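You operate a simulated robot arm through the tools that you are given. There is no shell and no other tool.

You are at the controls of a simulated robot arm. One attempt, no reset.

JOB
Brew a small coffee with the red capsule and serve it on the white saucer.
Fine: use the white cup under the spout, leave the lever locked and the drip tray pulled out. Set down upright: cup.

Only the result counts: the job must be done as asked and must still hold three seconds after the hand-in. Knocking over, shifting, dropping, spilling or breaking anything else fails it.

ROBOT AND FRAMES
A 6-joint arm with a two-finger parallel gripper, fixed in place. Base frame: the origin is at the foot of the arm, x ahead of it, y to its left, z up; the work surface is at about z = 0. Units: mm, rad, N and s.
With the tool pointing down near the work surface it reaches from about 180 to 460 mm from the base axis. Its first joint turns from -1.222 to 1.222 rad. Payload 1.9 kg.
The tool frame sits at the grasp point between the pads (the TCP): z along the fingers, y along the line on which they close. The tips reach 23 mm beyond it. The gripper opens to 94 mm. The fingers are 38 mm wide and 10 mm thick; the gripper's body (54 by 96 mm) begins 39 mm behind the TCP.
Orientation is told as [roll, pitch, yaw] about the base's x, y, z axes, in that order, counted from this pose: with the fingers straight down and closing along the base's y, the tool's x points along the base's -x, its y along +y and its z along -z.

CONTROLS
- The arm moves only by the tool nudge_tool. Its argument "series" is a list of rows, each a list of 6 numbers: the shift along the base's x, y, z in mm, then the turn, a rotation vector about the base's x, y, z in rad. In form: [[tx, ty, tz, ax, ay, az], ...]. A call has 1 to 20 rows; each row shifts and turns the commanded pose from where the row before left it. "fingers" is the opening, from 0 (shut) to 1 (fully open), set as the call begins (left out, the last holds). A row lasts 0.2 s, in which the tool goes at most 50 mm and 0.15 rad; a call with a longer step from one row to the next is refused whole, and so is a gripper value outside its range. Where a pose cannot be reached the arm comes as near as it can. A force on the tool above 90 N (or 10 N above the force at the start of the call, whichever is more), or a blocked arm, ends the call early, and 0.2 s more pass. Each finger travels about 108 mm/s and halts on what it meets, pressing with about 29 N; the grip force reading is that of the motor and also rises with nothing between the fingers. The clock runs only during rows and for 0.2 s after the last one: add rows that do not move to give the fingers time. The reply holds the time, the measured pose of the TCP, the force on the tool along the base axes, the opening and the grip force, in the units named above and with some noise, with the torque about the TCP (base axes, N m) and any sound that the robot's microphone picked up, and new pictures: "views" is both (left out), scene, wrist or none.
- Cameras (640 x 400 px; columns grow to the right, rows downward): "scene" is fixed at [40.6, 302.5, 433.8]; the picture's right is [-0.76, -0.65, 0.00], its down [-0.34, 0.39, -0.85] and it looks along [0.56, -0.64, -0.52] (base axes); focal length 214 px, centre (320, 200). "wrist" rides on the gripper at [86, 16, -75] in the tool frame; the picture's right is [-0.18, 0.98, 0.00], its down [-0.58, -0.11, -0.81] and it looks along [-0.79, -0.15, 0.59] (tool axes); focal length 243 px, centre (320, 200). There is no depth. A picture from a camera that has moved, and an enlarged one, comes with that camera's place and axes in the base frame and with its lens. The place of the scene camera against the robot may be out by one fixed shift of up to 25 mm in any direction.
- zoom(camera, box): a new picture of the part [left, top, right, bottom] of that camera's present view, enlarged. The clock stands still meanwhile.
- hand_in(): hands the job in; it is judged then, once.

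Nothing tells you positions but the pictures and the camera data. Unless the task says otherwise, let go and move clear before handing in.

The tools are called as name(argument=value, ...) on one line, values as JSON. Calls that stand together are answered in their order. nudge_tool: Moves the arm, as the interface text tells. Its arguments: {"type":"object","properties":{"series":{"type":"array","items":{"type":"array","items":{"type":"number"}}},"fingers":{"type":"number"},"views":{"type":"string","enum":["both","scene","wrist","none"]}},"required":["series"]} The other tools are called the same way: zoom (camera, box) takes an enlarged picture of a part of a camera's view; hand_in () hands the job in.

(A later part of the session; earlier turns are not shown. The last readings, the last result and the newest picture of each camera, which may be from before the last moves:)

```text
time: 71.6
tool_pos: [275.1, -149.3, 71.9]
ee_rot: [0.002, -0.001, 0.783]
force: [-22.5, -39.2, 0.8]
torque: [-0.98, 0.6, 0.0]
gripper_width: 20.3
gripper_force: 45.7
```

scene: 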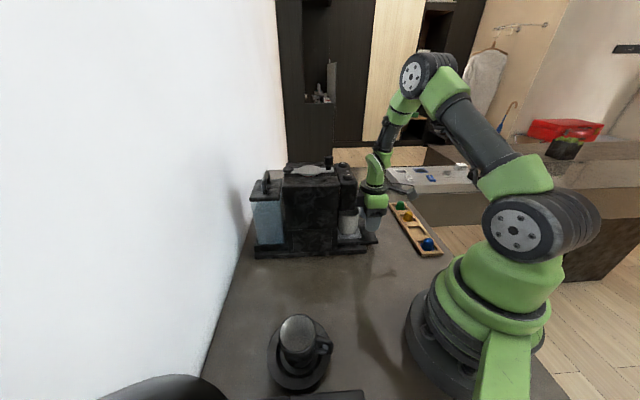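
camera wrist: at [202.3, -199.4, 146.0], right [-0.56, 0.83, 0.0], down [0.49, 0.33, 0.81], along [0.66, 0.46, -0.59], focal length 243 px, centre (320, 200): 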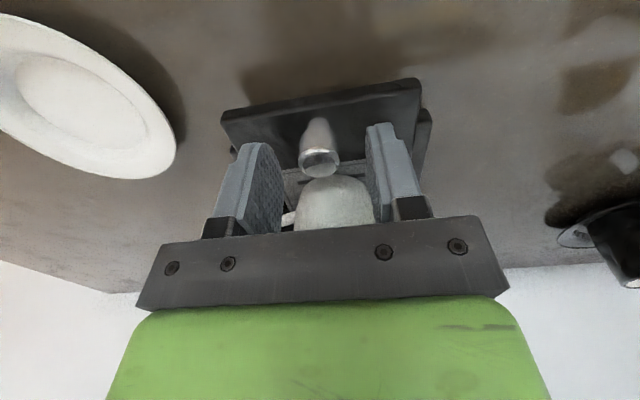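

The tray is already fully in: it resists pushing with 44 N and doesn't move. So it must be pulled out at the end. I'll relax, release the knob, rise, and go to press the small-cup button.

nudge_tool(series=[[-1, -1, 0, 0, 0, 0], [-1, -1, 0, 0, 0, 0], [0, 0, 0, 0, 0, 0]], views="none")

nudge_tool(series=[[0, 0, 0, 0, 0, 0], [0, 0, 0, 0, 0, 0], [0, 0, 10, 0, 0, 0], [0, 0, 30, 0, 0, 0], [0, 0, 45, 0, 0, 0], [0, 0, 45, 0, 0, 0], [0, 0, 45, 0, 0, 0], [0, 0, 45, 0, 0, 0], [0, 0, 0, 0, 0, 0]], fingers=0.45, views="none")

nudge_tool(series=[[11, 26, 0, 0, 0, 0], [11, 27, 0, 0, 0, 0], [10, 27, 0, 0, 0, 0], [0, 0, 0, 0, 0, 0]], fingers=0, views="both")

zoom(camera="wrist", box=[200, 0, 440, 220])

```text
time: 72.4
tool_pos: [274.2, -148.9, 71.7]
ee_rot: [0.001, -0.001, 0.785]
force: [7.3, -7.0, -7.9]
torque: [0.35, -0.7, 0.11]
gripper_width: 19.9
gripper_force: 44.3
```

```text
time: 74.4
tool_pos: [274.3, -148.2, 292.8]
ee_rot: [0.003, 0.003, 0.785]
force: [-0.1, 0.5, 0.0]
torque: [0.02, 0.02, 0.01]
gripper_width: 42.4
gripper_force: 0.0
```

```text
time: 75.4
tool_pos: [306.7, -70.0, 291.8]
ee_rot: [0.004, -0.001, 0.784]
force: [-0.5, 0.5, -0.4]
torque: [0.0, -0.01, 0.01]
gripper_width: 0.0
gripper_force: 28.9
camera wrist: at [234.7, -119.0, 366.1], right [-0.56, 0.83, 0.0], down [0.49, 0.33, 0.81], along [0.66, 0.46, -0.59], focal length 243 px, centre (320, 200)
```

scene: 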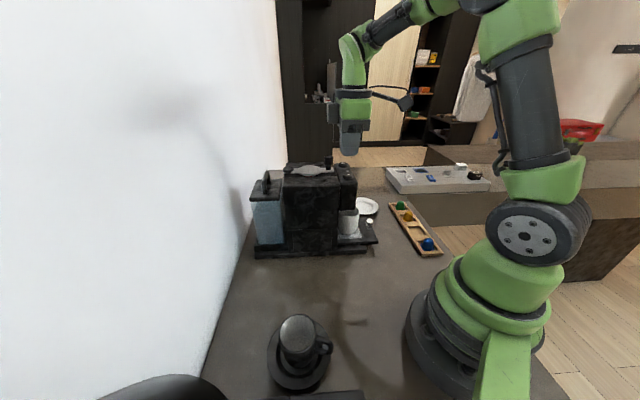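
wrist: 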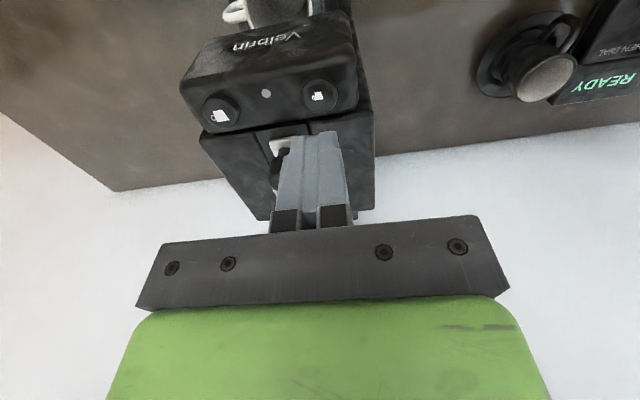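

```text
1.82 times, centred on (320, 110) of wrist
camera zoom: at [234.7, -119.0, 366.1], right [-0.56, 0.83, 0.0], down [0.49, 0.33, 0.81], along [0.66, 0.46, -0.59], focal length 441 px, centre (320, 364)
```

zoom: 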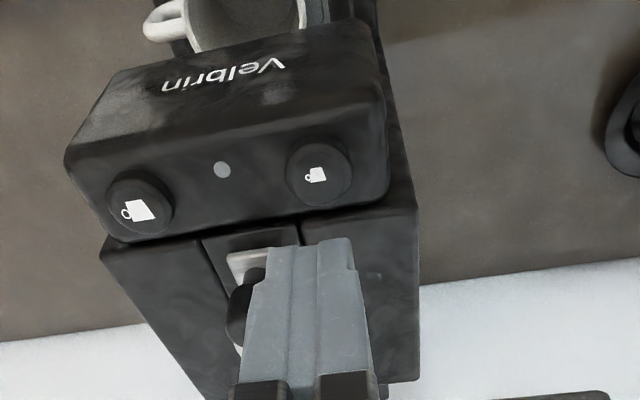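

The small-cup icon is clearly on this button at about (305.8, -71.2). I'll descend to just above it and press gently.

nudge_tool(series=[[-0.8, -1.0, -20, 0, 0, 0], [0, 0, -20, 0, 0, 0], [0, 0, 0, 0, 0, 0]], views="scene")

zoom(camera="scene", box=[310, 130, 390, 200])

```text
time: 76.2
tool_pos: [305.5, -69.9, 249.2]
ee_rot: [0.005, 0.001, 0.784]
force: [0.4, -0.2, -0.6]
torque: [0.02, 0.01, -0.02]
gripper_width: 0.0
gripper_force: 28.7
```

scene: 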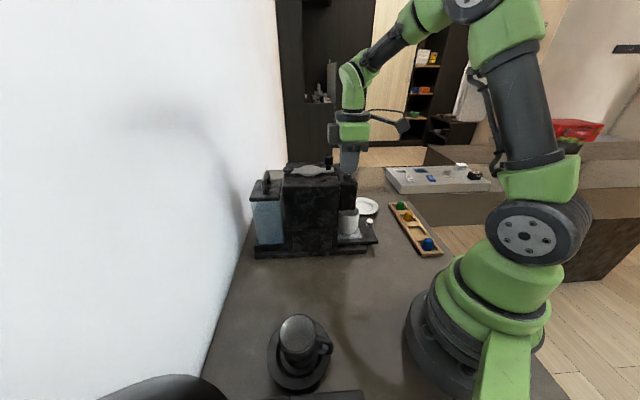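

```text
5.71 times, centred on (350, 165) of scene
camera zoom: at [40.6, 302.5, 433.8], right [-0.76, -0.65, 0.0], down [-0.34, 0.39, -0.85], along [0.56, -0.64, -0.52], focal length 1226 px, centre (149, 400)
```

zoom: 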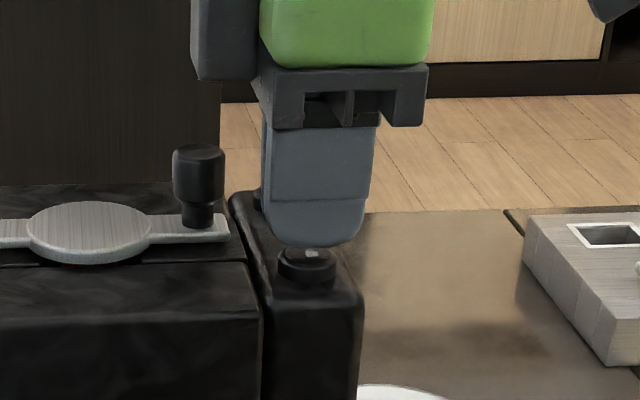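

nudge_tool(series=[[0, -0.5, -2, 0, 0, 0], [0, 0, -2, 0, 0, 0], [0, 0, 0, 0, 0, 0]], views="none")

nudge_tool(series=[[0, 0, -1.5, 0, 0, 0], [0, 0, 0, 0, 0, 0]], views="none")

```text
time: 77.0
tool_pos: [306.2, -71.9, 247.4]
ee_rot: [0.002, 0.0, 0.786]
force: [0.9, -0.7, 0.8]
torque: [0.03, -0.01, -0.05]
gripper_width: 0.1
gripper_force: 28.5
```

```text
time: 77.6
tool_pos: [306.3, -71.9, 245.1]
ee_rot: [0.003, -0.001, 0.786]
force: [-0.8, 0.1, 0.2]
torque: [0.01, 0.02, 0.03]
gripper_width: 0.0
gripper_force: 29.2
```

nudge_tool(series=[[0, 0, -1.5, 0, 0, 0], [0, 0, 0, 0, 0, 0]], views="none")

nudge_tool(series=[[0, 0, -1.5, 0, 0, 0], [0, 0, 0, 0, 0, 0]], views="none")

```text
time: 78.2
tool_pos: [305.9, -70.7, 244.3]
ee_rot: [0.003, -0.001, 0.786]
force: [-0.3, -0.9, 0.1]
torque: [0.0, 0.02, -0.01]
gripper_width: 0.0
gripper_force: 28.8
```

```text
time: 78.8
tool_pos: [306.1, -71.6, 242.9]
ee_rot: [0.004, 0.0, 0.786]
force: [-0.6, 1.1, 2.2]
torque: [0.02, 0.01, 0.02]
gripper_width: 0.0
gripper_force: 29.2
heard: click
```

A click was heard, so the button registered. I'll lift off and watch for the brewing.

nudge_tool(series=[[0, 0, 15, 0, 0, 0], [0, 0, 30, 0, 0, 0], [0, 0, 0, 0, 0, 0], [0, 0, 0, 0, 0, 0]], views="both")

zoom(camera="scene", box=[310, 150, 390, 250])

zoom(camera="wrist", box=[200, 0, 440, 220])

```text
time: 79.8
tool_pos: [306.8, -71.4, 289.3]
ee_rot: [0.001, 0.002, 0.786]
force: [-0.5, 1.1, 0.1]
torque: [0.01, 0.02, -0.01]
gripper_width: 0.0
gripper_force: 28.7
camera wrist: at [234.0, -120.8, 363.0], right [-0.56, 0.83, 0.0], down [0.49, 0.33, 0.81], along [0.66, 0.46, -0.59], focal length 243 px, centre (320, 200)
```

scene: 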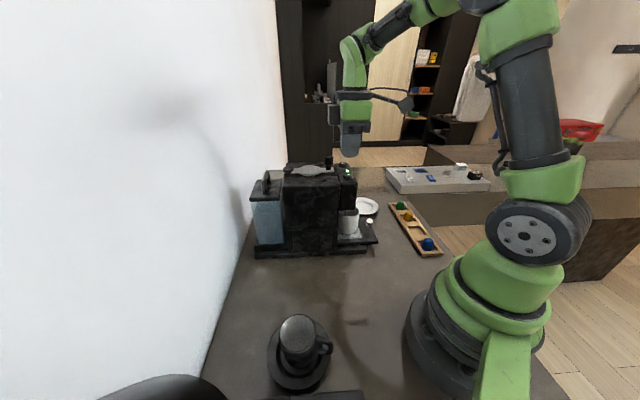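
wrist: 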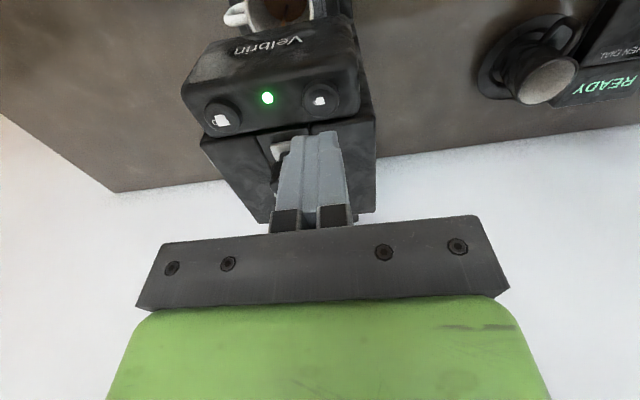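

```text
4.00 times, centred on (350, 200) of scene
camera zoom: at [40.6, 302.5, 433.8], right [-0.76, -0.65, 0.0], down [-0.34, 0.39, -0.85], along [0.56, -0.64, -0.52], focal length 858 px, centre (200, 200)
```

zoom: 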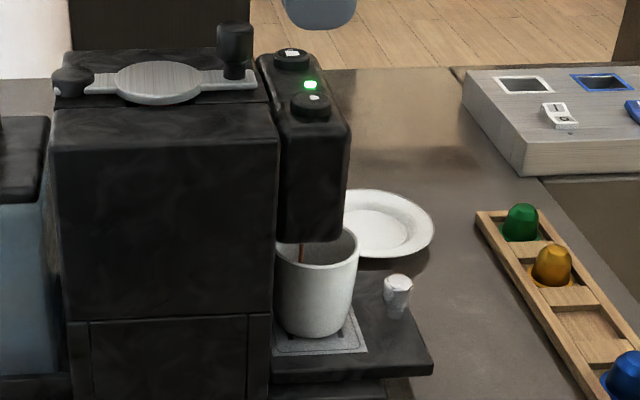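

```text
1.82 times, centred on (320, 110) of wrist
camera zoom: at [234.0, -120.8, 363.0], right [-0.56, 0.83, 0.0], down [0.49, 0.33, 0.81], along [0.66, 0.46, -0.59], focal length 441 px, centre (320, 364)
```

zoom: 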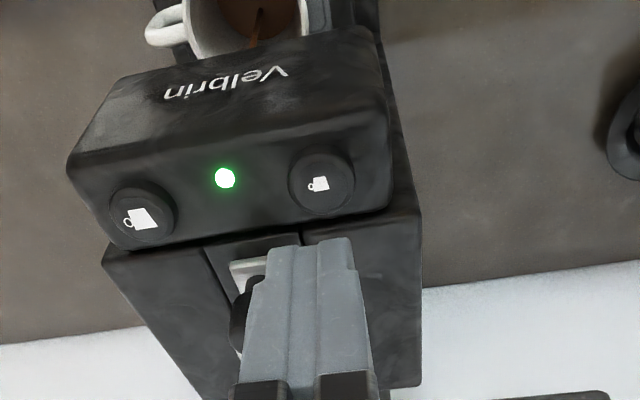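

Brewing has started: the LED is green and a coffee stream is falling into the cup. I'll hold still and wait for it to finish.

nudge_tool(series=[[0, 0, 0, 0, 0, 0], [0, 0, 0, 0, 0, 0], [0, 0, 0, 0, 0, 0], [0, 0, 0, 0, 0, 0], [0, 0, 0, 0, 0, 0], [0, 0, 0, 0, 0, 0], [0, 0, 0, 0, 0, 0], [0, 0, 0, 0, 0, 0], [0, 0, 0, 0, 0, 0], [0, 0, 0, 0, 0, 0], [0, 0, 0, 0, 0, 0], [0, 0, 0, 0, 0, 0], [0, 0, 0, 0, 0, 0], [0, 0, 0, 0, 0, 0], [0, 0, 0, 0, 0, 0], [0, 0, 0, 0, 0, 0], [0, 0, 0, 0, 0, 0], [0, 0, 0, 0, 0, 0], [0, 0, 0, 0, 0, 0], [0, 0, 0, 0, 0, 0]], views="scene")

zoom(camera="scene", box=[310, 150, 390, 250])

```text
time: 84.0
tool_pos: [305.2, -70.8, 288.0]
ee_rot: [0.003, 0.001, 0.785]
force: [0.3, -0.7, -0.6]
torque: [-0.01, 0.02, 0.0]
gripper_width: 0.2
gripper_force: 29.2
```

scene: 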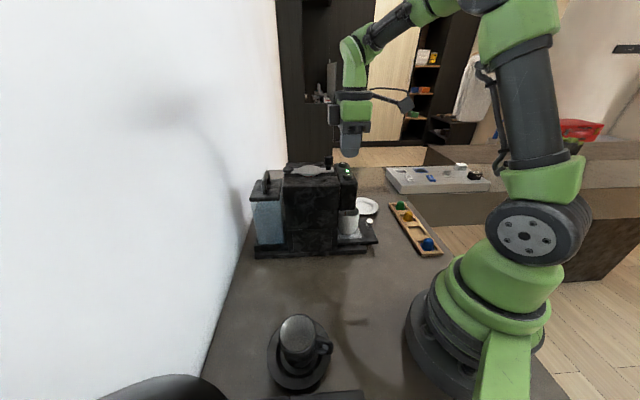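

```text
4.00 times, centred on (350, 200) of scene
camera zoom: at [40.6, 302.5, 433.8], right [-0.76, -0.65, 0.0], down [-0.34, 0.39, -0.85], along [0.56, -0.64, -0.52], focal length 858 px, centre (200, 200)
```

zoom: 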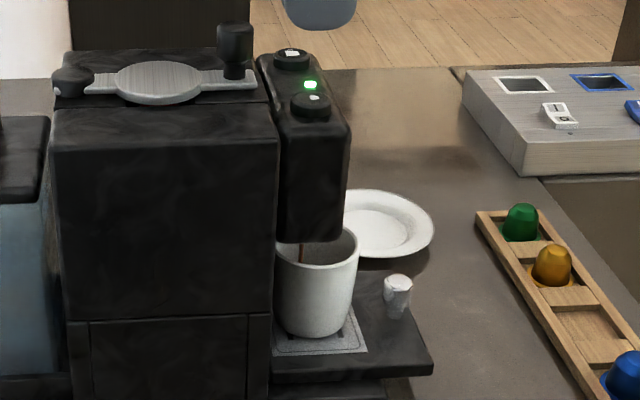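

nudge_tool(series=[[0, 0, 0, 0, 0, 0], [0, 0, 0, 0, 0, 0], [0, 0, 0, 0, 0, 0], [0, 0, 0, 0, 0, 0], [0, 0, 0, 0, 0, 0], [0, 0, 0, 0, 0, 0], [0, 0, 0, 0, 0, 0], [0, 0, 0, 0, 0, 0], [0, 0, 0, 0, 0, 0], [0, 0, 0, 0, 0, 0], [0, 0, 0, 0, 0, 0], [0, 0, 0, 0, 0, 0], [0, 0, 0, 0, 0, 0], [0, 0, 0, 0, 0, 0], [0, 0, 0, 0, 0, 0], [0, 0, 0, 0, 0, 0], [0, 0, 0, 0, 0, 0], [0, 0, 0, 0, 0, 0], [0, 0, 0, 0, 0, 0], [0, 0, 0, 0, 0, 0]], views="wrist")

zoom(camera="scene", box=[310, 150, 390, 250])

zoom(camera="wrist", box=[200, 0, 440, 220])

```text
time: 88.2
tool_pos: [306.0, -70.9, 288.7]
ee_rot: [0.005, 0.0, 0.786]
force: [0.1, -0.6, 0.8]
torque: [0.0, 0.01, 0.04]
gripper_width: 0.1
gripper_force: 28.9
camera wrist: at [234.0, -120.8, 362.9], right [-0.56, 0.83, 0.0], down [0.49, 0.33, 0.81], along [0.66, 0.46, -0.59], focal length 243 px, centre (320, 200)
```

wrist: 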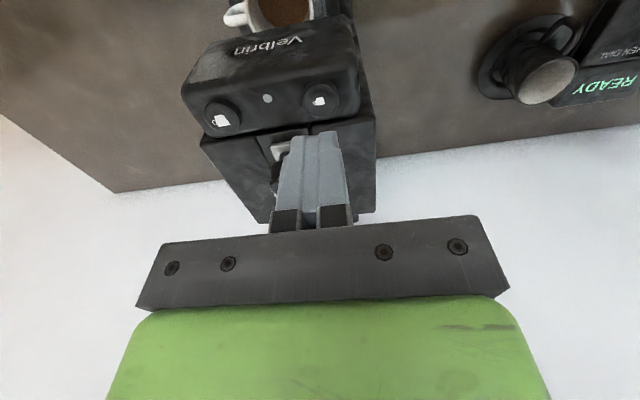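

```text
4.00 times, centred on (350, 200) of scene
camera zoom: at [40.6, 302.5, 433.8], right [-0.76, -0.65, 0.0], down [-0.34, 0.39, -0.85], along [0.56, -0.64, -0.52], focal length 858 px, centre (200, 200)
```

zoom: 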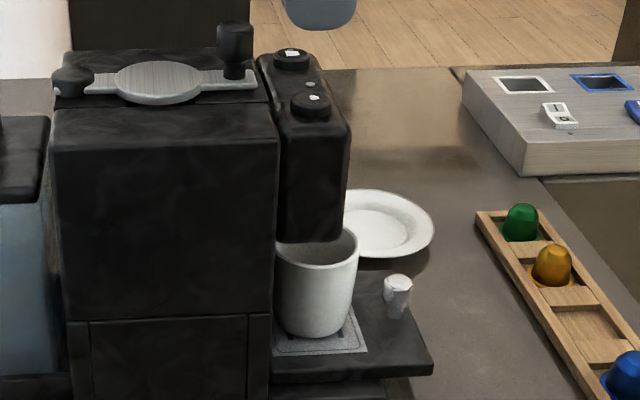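

```text
1.82 times, centred on (320, 110) of wrist
camera zoom: at [234.0, -120.8, 362.9], right [-0.56, 0.83, 0.0], down [0.49, 0.33, 0.81], along [0.66, 0.46, -0.59], focal length 441 px, centre (320, 364)
```

zoom: 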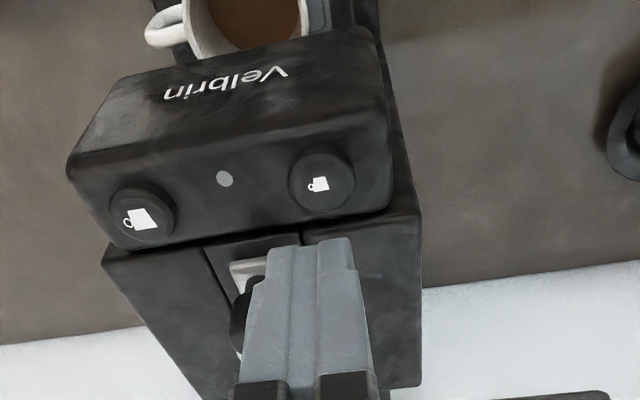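

Brewing is done: the LED is off, the stream has stopped and coffee shows in the cup. Next I'll return to the tray knob to pull the tray out slowly with the cup on it.

nudge_tool(series=[[-10.5, -26, 1, 0, 0, 0], [-10.5, -26, 1, 0, 0, 0], [-10.5, -26, 1, 0, 0, 0], [0, 0, -45, 0, 0, 0], [0, 0, -45, 0, 0, 0], [0, 0, -45, 0, 0, 0], [0, 0, -28, 0, 0, 0], [0, 0, 0, 0, 0, 0]], fingers=0.45, views="both")

zoom(camera="wrist", box=[200, 0, 440, 220])

```text
time: 90.0
tool_pos: [273.0, -149.7, 127.3]
ee_rot: [0.002, 0.0, 0.785]
force: [-0.3, 0.2, -1.0]
torque: [-0.02, 0.0, -0.03]
gripper_width: 42.3
gripper_force: 0.0
camera wrist: at [201.7, -198.9, 202.9], right [-0.56, 0.83, 0.0], down [0.49, 0.33, 0.81], along [0.66, 0.46, -0.59], focal length 243 px, centre (320, 200)
```

scene: 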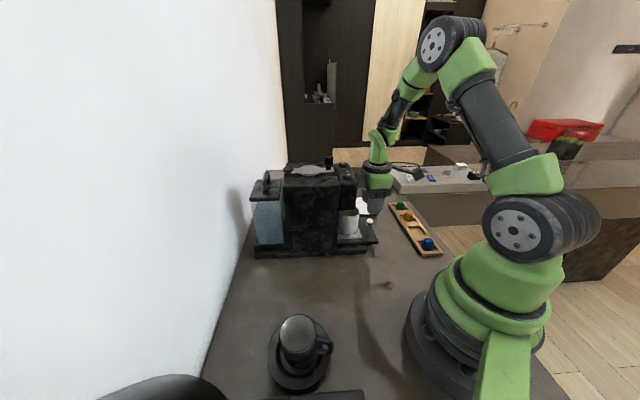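
wrist: 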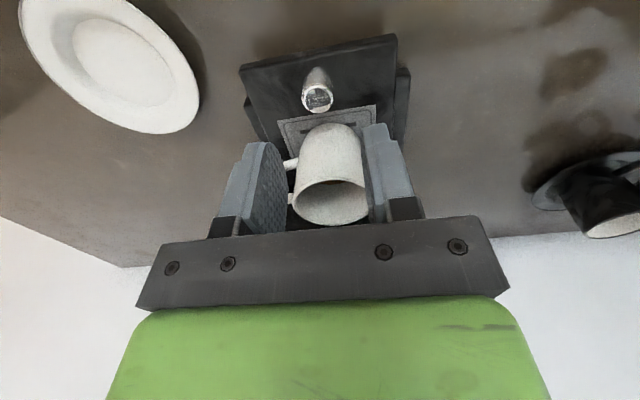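

```text
1.82 times, centred on (320, 110) of wrist
camera zoom: at [201.7, -198.9, 202.9], right [-0.56, 0.83, 0.0], down [0.49, 0.33, 0.81], along [0.66, 0.46, -0.59], focal length 441 px, centre (320, 364)
```

zoom: 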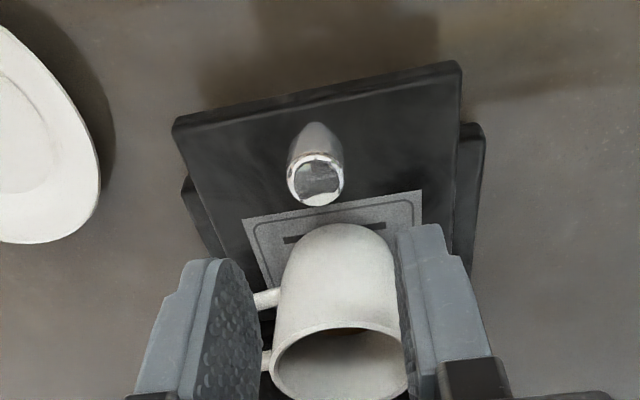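

nudge_tool(series=[[0.8, -0.3, -20, 0, 0, 0], [0, 0, -20, 0, 0, 0], [0, 0, -16, 0, 0, 0], [0, 0, 0, 0, 0, 0]], views="none")

nudge_tool(series=[[0, 0, 0, 0, 0, 0], [0, 0, 0, 0, 0, 0], [0, 0, 0, 0, 0, 0]], fingers=0, views="none")

nudge_tool(series=[[-0.7, -0.7, 0, 0, 0, 0], [-1.0, -1.0, 0, 0, 0, 0], [-1.4, -1.4, 0, 0, 0, 0], [-2, -2, 0, 0, 0, 0], [0, 0, 0, 0, 0, 0]], views="both")

zoom(camera="scene", box=[320, 170, 400, 260])

```text
time: 91.0
tool_pos: [274.5, -148.7, 72.8]
ee_rot: [0.001, 0.0, 0.785]
force: [0.1, 0.1, 0.2]
torque: [0.01, 0.02, -0.04]
gripper_width: 42.4
gripper_force: 0.0
```

```text
time: 91.8
tool_pos: [274.6, -149.0, 71.9]
ee_rot: [0.0, 0.0, 0.786]
force: [10.1, -9.2, -17.5]
torque: [-0.14, -0.3, 0.09]
gripper_width: 19.8
gripper_force: 44.7
```

```text
time: 93.0
tool_pos: [270.1, -154.6, 72.6]
ee_rot: [0.002, 0.0, 0.786]
force: [-0.3, -1.0, 12.5]
torque: [0.01, -0.04, 0.01]
gripper_width: 19.6
gripper_force: 45.1
camera wrist: at [198.1, -203.9, 147.0], right [-0.56, 0.83, 0.0], down [0.49, 0.33, 0.81], along [0.66, 0.46, -0.59], focal length 243 px, centre (320, 200)
```

scene: 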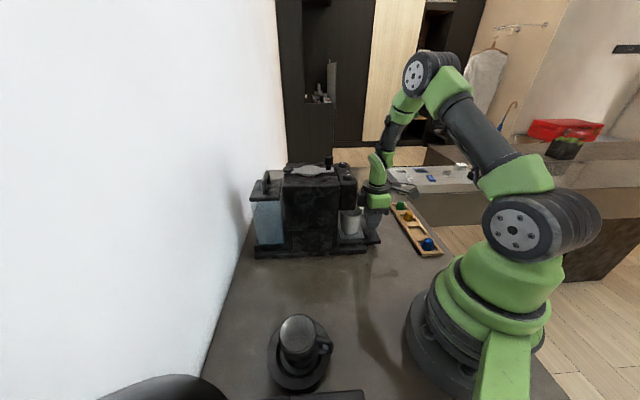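
wrist: 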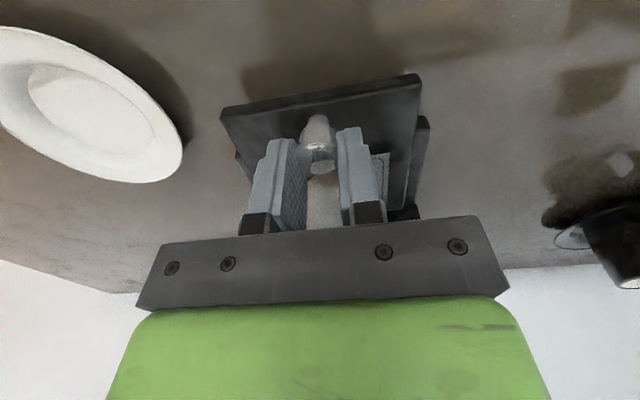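

```text
4.44 times, centred on (360, 215) of scene
camera zoom: at [40.6, 302.5, 433.8], right [-0.76, -0.65, 0.0], down [-0.34, 0.39, -0.85], along [0.56, -0.64, -0.52], focal length 953 px, centre (142, 133)
```

zoom: 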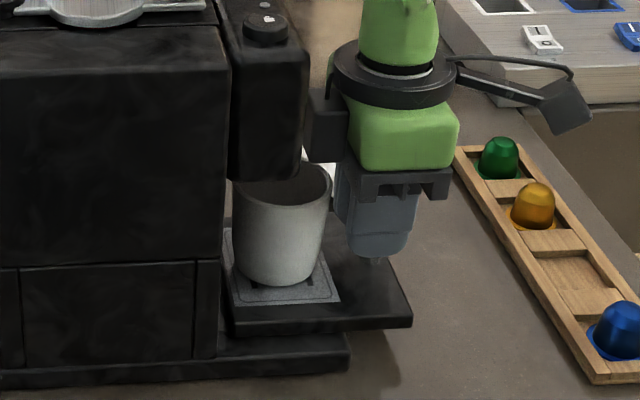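

The tray slides out smoothly with the cup riding on it. I'll continue slowly.

nudge_tool(series=[[-1, -1, 0, 0, 0, 0], [-1.6, -1.6, 0, 0, 0, 0], [-2, -2, 0, 0, 0, 0], [-2, -2, 0, 0, 0, 0], [-2, -2, 0, 0, 0, 0], [-1.5, -1.5, 0, 0, 0, 0], [-0.8, -0.8, 0, 0, 0, 0], [0, 0, 0, 0, 0, 0]], views="none")

nudge_tool(series=[[-1, -1, 0, 0, 0, 0], [-1.6, -1.6, 0, 0, 0, 0], [-2, -2, 0, 0, 0, 0], [-2, -2, 0, 0, 0, 0], [-2, -2, 0, 0, 0, 0], [-1.5, -1.5, 0, 0, 0, 0], [-0.8, -0.8, 0, 0, 0, 0], [0, 0, 0, 0, 0, 0]], views="both")

zoom(camera="scene", box=[320, 170, 400, 260])

```text
time: 94.8
tool_pos: [257.7, -165.4, 70.9]
ee_rot: [0.002, 0.0, 0.785]
force: [-2.5, 2.1, 28.8]
torque: [-0.01, 0.12, -0.01]
gripper_width: 19.9
gripper_force: 44.8
```

```text
time: 96.6
tool_pos: [247.1, -176.9, 71.9]
ee_rot: [0.001, 0.002, 0.785]
force: [0.2, -1.1, 23.8]
torque: [-0.03, -0.01, -0.01]
gripper_width: 20.0
gripper_force: 44.7
camera wrist: at [176.0, -226.0, 146.7], right [-0.56, 0.83, 0.0], down [0.49, 0.33, 0.81], along [0.66, 0.46, -0.59], focal length 243 px, centre (320, 200)
```

scene: 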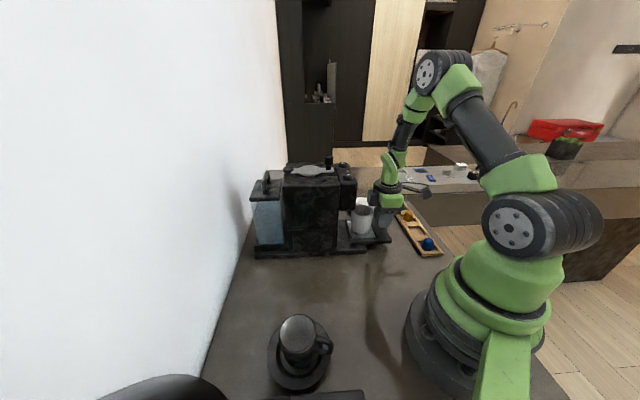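
wrist: 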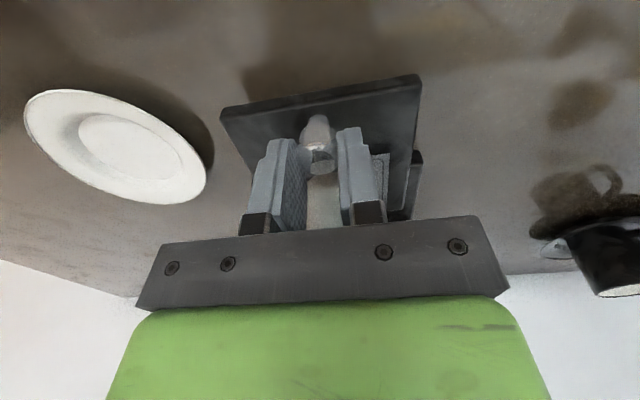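

```text
4.44 times, centred on (360, 215) of scene
camera zoom: at [40.6, 302.5, 433.8], right [-0.76, -0.65, 0.0], down [-0.34, 0.39, -0.85], along [0.56, -0.64, -0.52], focal length 953 px, centre (142, 133)
```

zoom: 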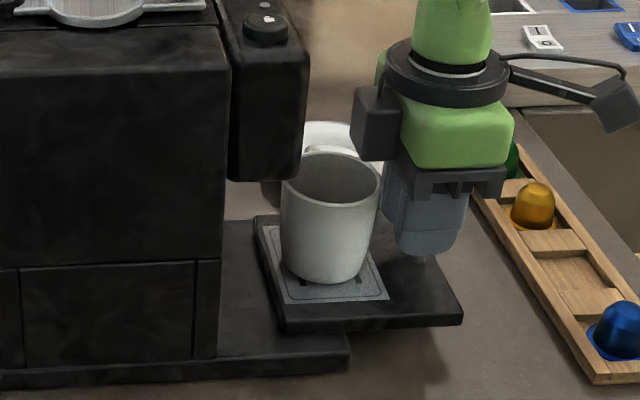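

The tray is out by about 39 mm. I'll go on in small steps to look for its stop, watching the force along the pull.

nudge_tool(series=[[-1, -1, 0.3, 0, 0, 0], [-1.5, -1.5, 0.3, 0, 0, 0], [-1.5, -1.5, 0.2, 0, 0, 0], [0, 0, 0, 0, 0, 0]], views="none")

nudge_tool(series=[[-1, -1, 0, 0, 0, 0], [-1.5, -1.5, 0, 0, 0, 0], [-1.5, -1.5, 0, 0, 0, 0], [0, 0, 0, 0, 0, 0]], views="both")

zoom(camera="scene", box=[320, 170, 400, 260])

```text
time: 97.6
tool_pos: [243.5, -180.6, 71.5]
ee_rot: [0.001, 0.0, 0.785]
force: [7.8, -8.5, -16.6]
torque: [-0.19, -0.31, 0.07]
gripper_width: 19.7
gripper_force: 45.3
```

```text
time: 98.6
tool_pos: [239.9, -184.1, 71.9]
ee_rot: [0.004, 0.0, 0.785]
force: [13.1, -13.3, -39.3]
torque: [-0.15, -0.34, 0.12]
gripper_width: 19.8
gripper_force: 45.4
camera wrist: at [168.1, -234.0, 147.4], right [-0.56, 0.83, 0.0], down [0.49, 0.33, 0.81], along [0.66, 0.46, -0.59], focal length 243 px, centre (320, 200)
```

scene: 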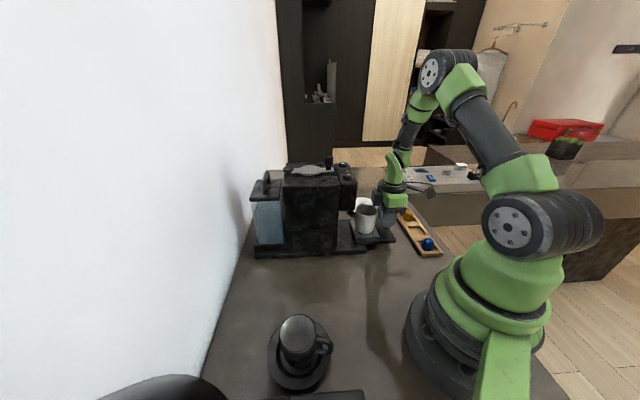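
wrist: 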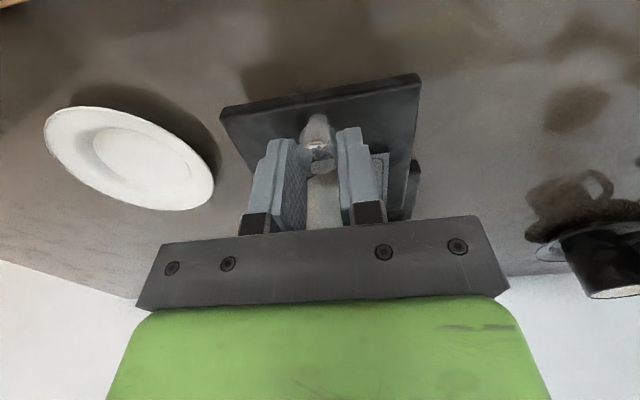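

```text
4.44 times, centred on (360, 215) of scene
camera zoom: at [40.7, 302.4, 433.9], right [-0.76, -0.65, 0.0], down [-0.34, 0.39, -0.85], along [0.56, -0.64, -0.52], focal length 953 px, centre (142, 133)
```

zoom: 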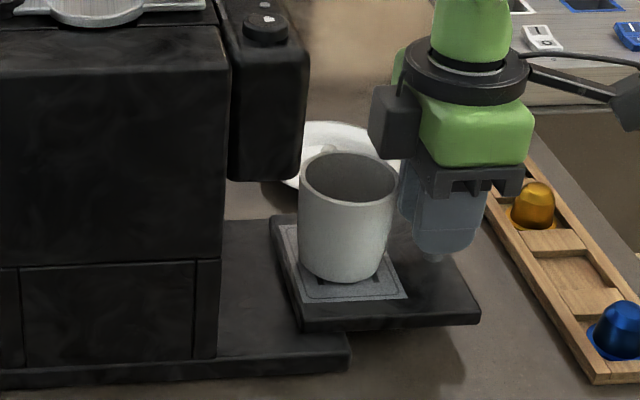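

nudge_tool(series=[[0.3, -0.3, -0.7, 0, 0, 0], [-1, -1, 0, 0, 0, 0], [-1.5, -1.5, 0, 0, 0, 0], [-1.5, -1.5, 0, 0, 0, 0], [0, 0, 0, 0, 0, 0]], views="none")

nudge_tool(series=[[-1, -1, 0, 0, 0, 0], [-1.5, -1.5, 0, 0, 0, 0], [-1.5, -1.5, 0, 0, 0, 0], [0, 0, 0, 0, 0, 0]], views="both")

zoom(camera="scene", box=[320, 170, 400, 260])

```text
time: 99.8
tool_pos: [236.6, -188.2, 72.2]
ee_rot: [0.003, -0.001, 0.784]
force: [-3.4, 3.4, 10.5]
torque: [0.11, 0.06, -0.07]
gripper_width: 19.6
gripper_force: 45.4
```

```text
time: 100.8
tool_pos: [231.7, -192.2, 72.1]
ee_rot: [0.003, 0.0, 0.786]
force: [-9.8, 9.4, 28.7]
torque: [0.25, 0.31, -0.06]
gripper_width: 19.7
gripper_force: 45.3
camera wrist: at [160.0, -242.2, 147.4], right [-0.56, 0.83, 0.0], down [0.49, 0.33, 0.81], along [0.66, 0.46, -0.59], focal length 243 px, centre (320, 200)
```

scene: 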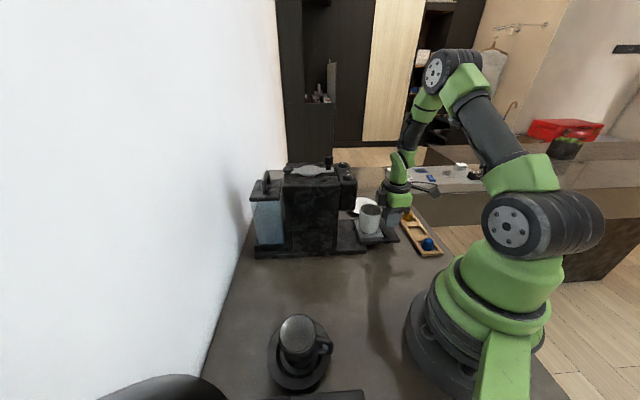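
wrist: 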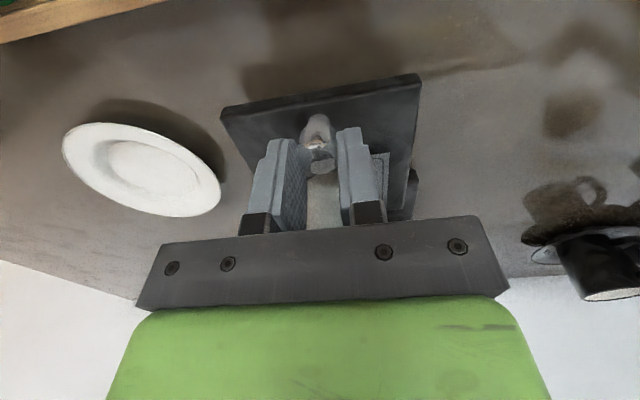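

```text
4.44 times, centred on (360, 215) of scene
camera zoom: at [40.5, 302.5, 433.8], right [-0.76, -0.65, 0.0], down [-0.34, 0.39, -0.85], along [0.56, -0.64, -0.52], focal length 953 px, centre (142, 133)
```

zoom: 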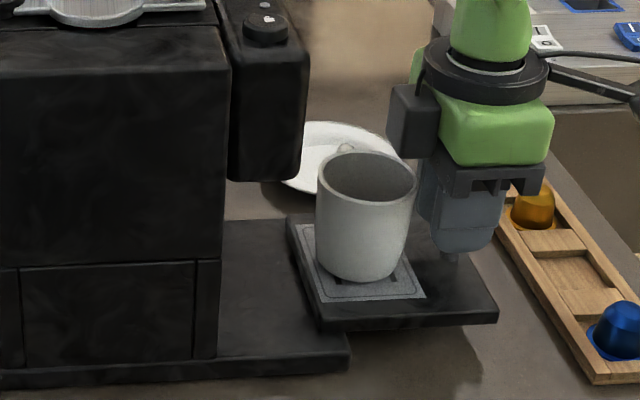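

nudge_tool(series=[[-0.9, -1.2, 0.3, 0, 0, 0], [-1.5, -1.5, 0, 0, 0, 0], [-1.5, -1.5, 0, 0, 0, 0], [0, 0, 0, 0, 0, 0]], views="none")

nudge_tool(series=[[-1, -1, 0, 0, 0, 0], [-1.5, -1.5, 0, 0, 0, 0], [-1.5, -1.5, 0, 0, 0, 0], [0, 0, 0, 0, 0, 0]], views="none")

```text
time: 101.8
tool_pos: [229.1, -196.6, 73.1]
ee_rot: [0.005, 0.0, 0.782]
force: [-13.3, 14.3, 24.8]
torque: [0.27, 0.36, -0.03]
gripper_width: 19.9
gripper_force: 45.4
```

```text
time: 102.8
tool_pos: [224.6, -199.8, 73.1]
ee_rot: [0.004, 0.0, 0.784]
force: [-15.4, 14.7, 19.9]
torque: [0.34, 0.38, -0.1]
gripper_width: 19.8
gripper_force: 45.2
```

zoom(camera="scene", box=[320, 170, 400, 260])

zoom(camera="scene", box=[330, 210, 390, 260])

```text
4.44 times, centred on (360, 215) of scene
camera zoom: at [40.6, 302.5, 433.8], right [-0.76, -0.65, 0.0], down [-0.34, 0.39, -0.85], along [0.56, -0.64, -0.52], focal length 953 px, centre (142, 133)
```

zoom: 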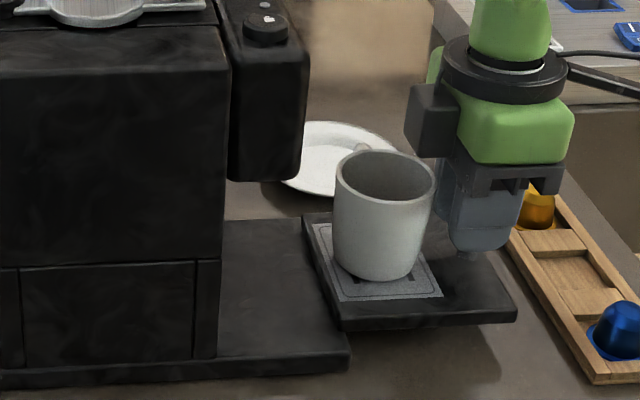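

```text
8.00 times, centred on (360, 235) of scene
camera zoom: at [40.6, 302.5, 433.8], right [-0.76, -0.65, 0.0], down [-0.34, 0.39, -0.85], along [0.56, -0.64, -0.52], focal length 1716 px, centre (0, -80)
```

zoom: 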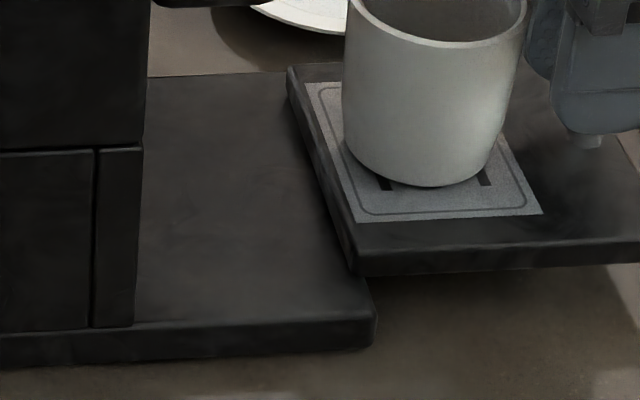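

nudge_tool(series=[[-0.7, -1.3, 0, 0, 0, 0], [-1.5, -1.5, 0, 0, 0, 0], [-1.5, -1.5, 0, 0, 0, 0], [0, 0, 0, 0, 0, 0]], views="none")

nudge_tool(series=[[-1, -1, 0, 0, 0, 0], [-1.5, -1.5, 0, 0, 0, 0], [0, 0, 0, 0, 0, 0]], views="none")

```text
time: 103.8
tool_pos: [219.6, -205.2, 71.8]
ee_rot: [0.009, 0.0, 0.781]
force: [-16.7, 17.8, 25.8]
torque: [0.34, 0.47, -0.12]
gripper_width: 19.6
gripper_force: 44.5
```

```text
time: 104.6
tool_pos: [218.3, -207.4, 71.6]
ee_rot: [0.007, 0.0, 0.782]
force: [-17.5, 17.0, 24.5]
torque: [0.42, 0.47, -0.1]
gripper_width: 19.7
gripper_force: 45.0
```

The tray is out by about 81 mm, still guided rigidly and clear of the rack. That is plainly pulled out, so I'll relax the side load and let go.

nudge_tool(series=[[-0.6, 0.6, 0.6, 0, 0, 0], [0, 0, 0, 0, 0, 0]], views="none")

nudge_tool(series=[[0, 0, 0, 0, 0, 0], [0, 0, 0, 0, 0, 0], [0, 0, 0, 0, 0, 0]], fingers=0.4, views="both")

zoom(camera="scene", box=[320, 170, 420, 260])

```text
time: 105.2
tool_pos: [217.2, -206.8, 71.6]
ee_rot: [0.003, 0.001, 0.785]
force: [-6.4, 4.7, -18.5]
torque: [0.28, 0.0, -0.1]
gripper_width: 19.8
gripper_force: 45.1
```

```text
time: 106.0
tool_pos: [217.9, -207.2, 73.5]
ee_rot: [0.003, 0.0, 0.786]
force: [0.4, -0.3, -0.5]
torque: [-0.02, 0.01, 0.03]
gripper_width: 37.7
gripper_force: 0.1
camera wrist: at [145.6, -256.8, 147.8], right [-0.56, 0.83, 0.0], down [0.49, 0.33, 0.81], along [0.66, 0.46, -0.59], focal length 243 px, centre (320, 200)
```

scene: 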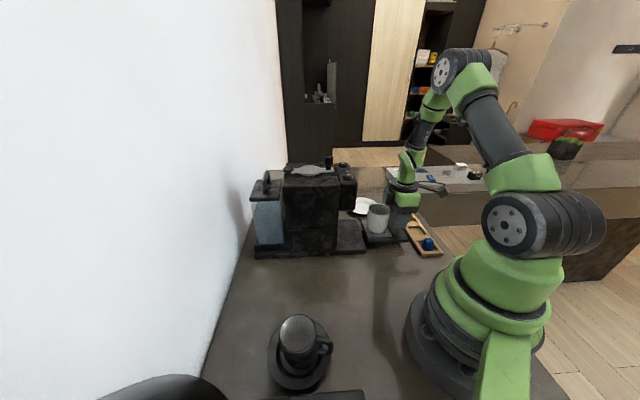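
wrist: 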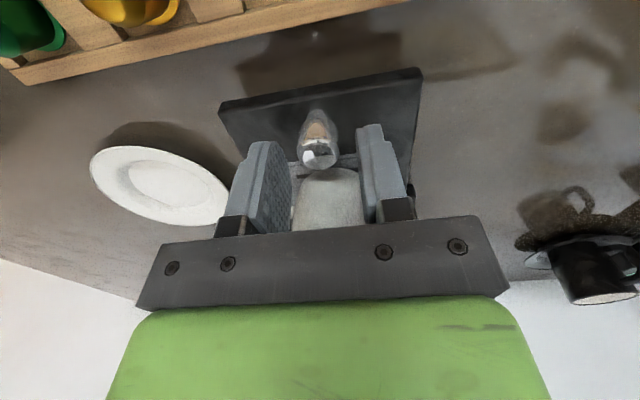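

```text
4.44 times, centred on (370, 215) of scene
camera zoom: at [40.6, 302.5, 433.8], right [-0.76, -0.65, 0.0], down [-0.34, 0.39, -0.85], along [0.56, -0.64, -0.52], focal length 953 px, centre (98, 133)
```

zoom: 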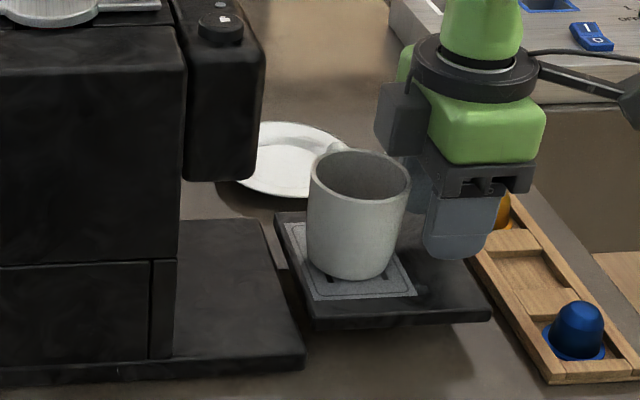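

The tray stays put when released. I'll rise and turn the gripper by -90°, so that it can take the cup across its handle-free sides and see the saucer.

nudge_tool(series=[[0, 0, 15, 0, 0, 0], [0, 0, 45, 0, 0, 0], [0, 0, 45, 0, 0, 0], [0, 0, 45, 0, 0, 0], [3.8, 3.9, 0, 0, 0, -0.143], [3.8, 3.9, 0, 0, 0, -0.143], [3.8, 3.9, 0, 0, 0, -0.143], [3.8, 3.9, 0, 0, 0, -0.143], [3.8, 3.9, 0, 0, 0, -0.143], [3.8, 3.9, 0, 0, 0, -0.143], [3.8, 3.9, 0, 0, 0, -0.143], [3.8, 3.9, 0, 0, 0, -0.143], [3.8, 3.9, 0, 0, 0, -0.143], [3.8, 3.9, 0, 0, 0, -0.143], [0, 0, 0, 0, 0, -0.141], [0, 0, 0, 0, 0, 0]], fingers=1, views="both")

zoom(camera="wrist", box=[160, 0, 480, 220])

```text
time: 109.4
tool_pos: [255.5, -168.6, 223.0]
ee_rot: [0.005, 0.001, -0.787]
force: [-0.1, 0.6, -0.3]
torque: [0.03, -0.01, -0.01]
gripper_width: 94.0
gripper_force: 0.0
camera wrist: at [206.6, -95.2, 297.9], right [0.83, 0.56, 0.0], down [0.33, -0.49, 0.81], along [0.46, -0.67, -0.59], focal length 243 px, centre (320, 200)
```

scene: 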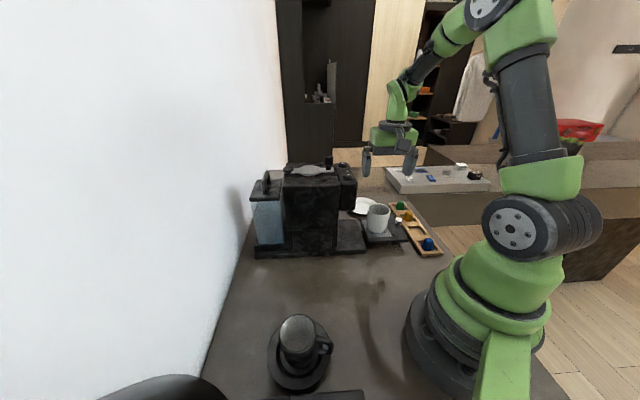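
wrist: 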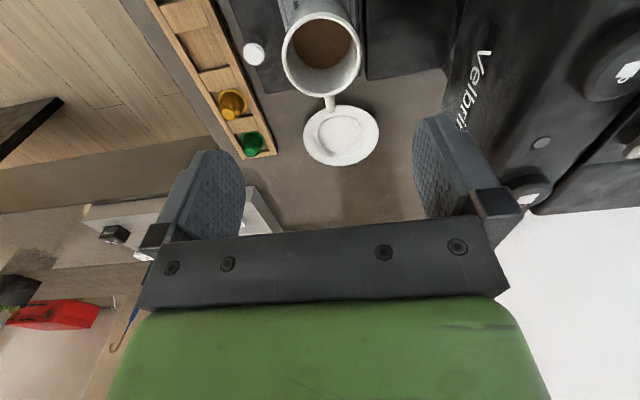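

```text
1.82 times, centred on (320, 110) of wrist
camera zoom: at [206.6, -95.2, 297.9], right [0.83, 0.56, 0.0], down [0.33, -0.49, 0.81], along [0.46, -0.67, -0.59], focal length 441 px, centre (320, 364)
```

zoom: 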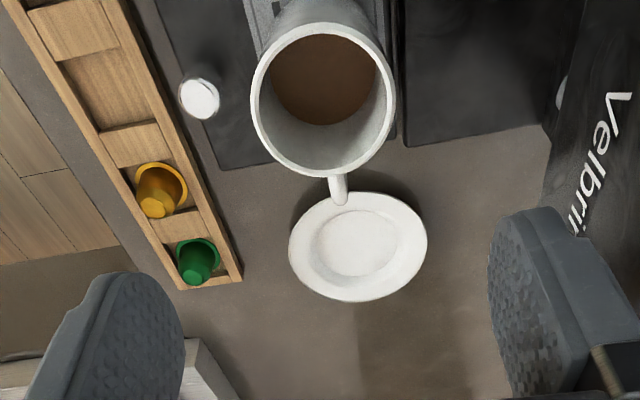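

The cup is centred at about (257, -167) with its rim at z ≈ 100, and the saucer's centre is near (367, -275.5), right at the edge of vertical reach. I'll tilt the tool outward by 0.2 rad within the plane of the pads, which keeps the cup upright, then descend over the cup with the tips above the tray knob.

nudge_tool(series=[[1.0, 1.0, 0, -0.0707, -0.0707, 0], [0.5, 0.3, 0, -0.0707, -0.0707, 0], [0, 0, -30, 0, 0, 0], [0, 0, -30, 0, 0, 0], [0, 0, 0, 0, 0, 0]], views="both")

zoom(camera="wrist", box=[160, 0, 480, 220])

```text
time: 110.6
tool_pos: [256.7, -167.2, 162.2]
ee_rot: [0.003, -0.201, -0.786]
force: [0.5, 0.2, 0.5]
torque: [0.0, -0.01, 0.01]
gripper_width: 93.8
gripper_force: 0.0
camera wrist: at [198.2, -84.7, 218.8], right [0.82, 0.57, 0.04], down [0.21, -0.37, 0.91], along [0.53, -0.74, -0.42], focal length 243 px, centre (320, 200)
```

scene: 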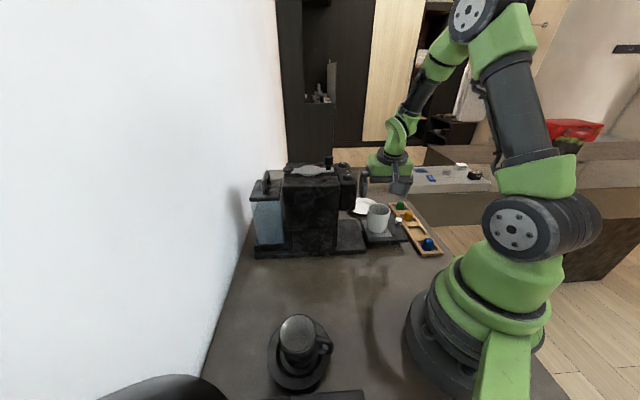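
wrist: 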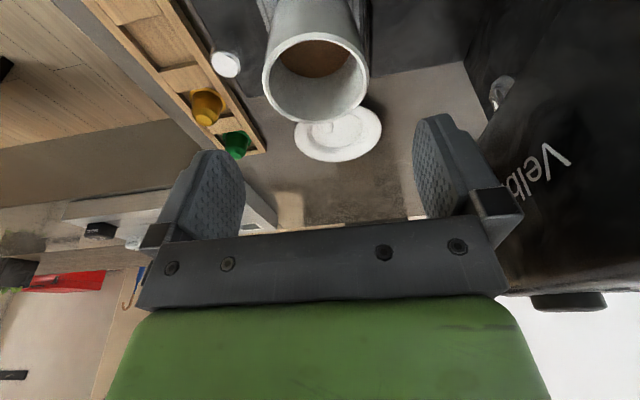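

```text
1.82 times, centred on (320, 110) of wrist
camera zoom: at [198.2, -84.7, 218.8], right [0.82, 0.57, 0.04], down [0.21, -0.37, 0.91], along [0.53, -0.74, -0.42], focal length 441 px, centre (320, 364)
```

zoom: 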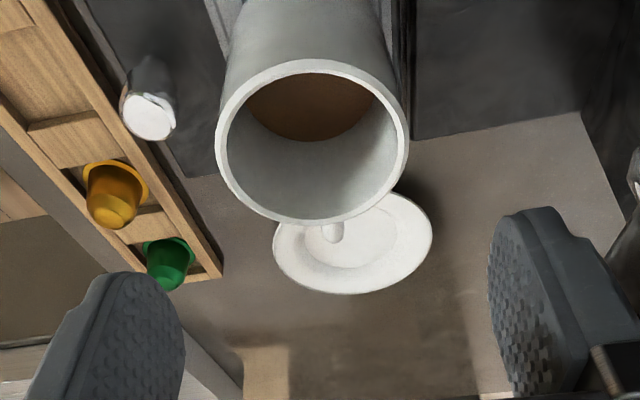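

nudge_tool(series=[[0.2, 0.5, -25, 0, 0, 0], [0, 0, -25, 0, 0, 0], [0, 0, -12, 0, 0, 0], [0, 0, 0, 0, 0, 0]], views="both")

zoom(camera="scene", box=[330, 160, 430, 260])

zoom(camera="wrist", box=[160, 20, 480, 240])

```text
time: 111.6
tool_pos: [257.4, -166.4, 101.4]
ee_rot: [0.002, -0.202, -0.786]
force: [-0.4, 0.4, 0.2]
torque: [0.01, 0.03, -0.01]
gripper_width: 94.0
gripper_force: 0.0
camera wrist: at [198.6, -84.0, 156.9], right [0.82, 0.57, 0.04], down [0.21, -0.37, 0.91], along [0.53, -0.74, -0.42], focal length 243 px, centre (320, 200)
```

scene: 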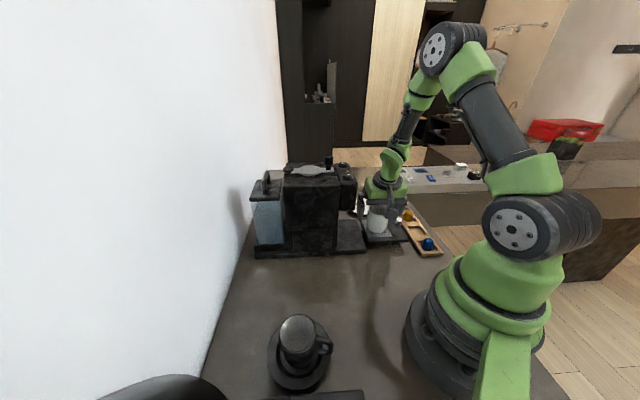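
wrist: 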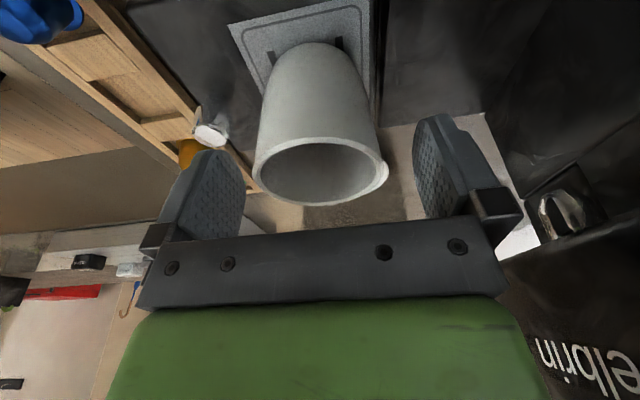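

```text
4.00 times, centred on (380, 210) of scene
camera zoom: at [40.6, 302.5, 433.8], right [-0.76, -0.65, 0.0], down [-0.34, 0.39, -0.85], along [0.56, -0.64, -0.52], focal length 858 px, centre (80, 160)
```

zoom: 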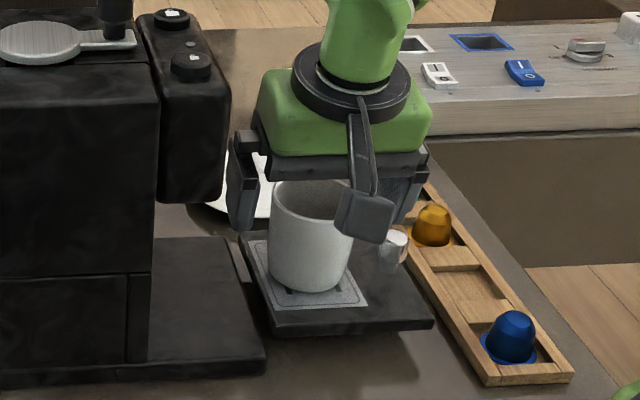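

```text
1.82 times, centred on (320, 130) of wrist
camera zoom: at [198.6, -84.0, 156.9], right [0.82, 0.57, 0.04], down [0.21, -0.37, 0.91], along [0.53, -0.74, -0.42], focal length 441 px, centre (320, 327)
```

zoom: 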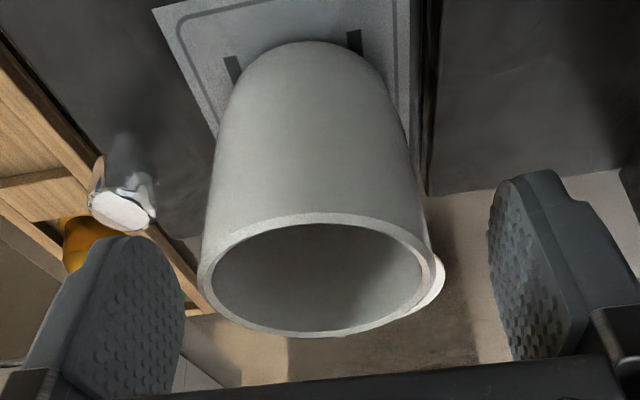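

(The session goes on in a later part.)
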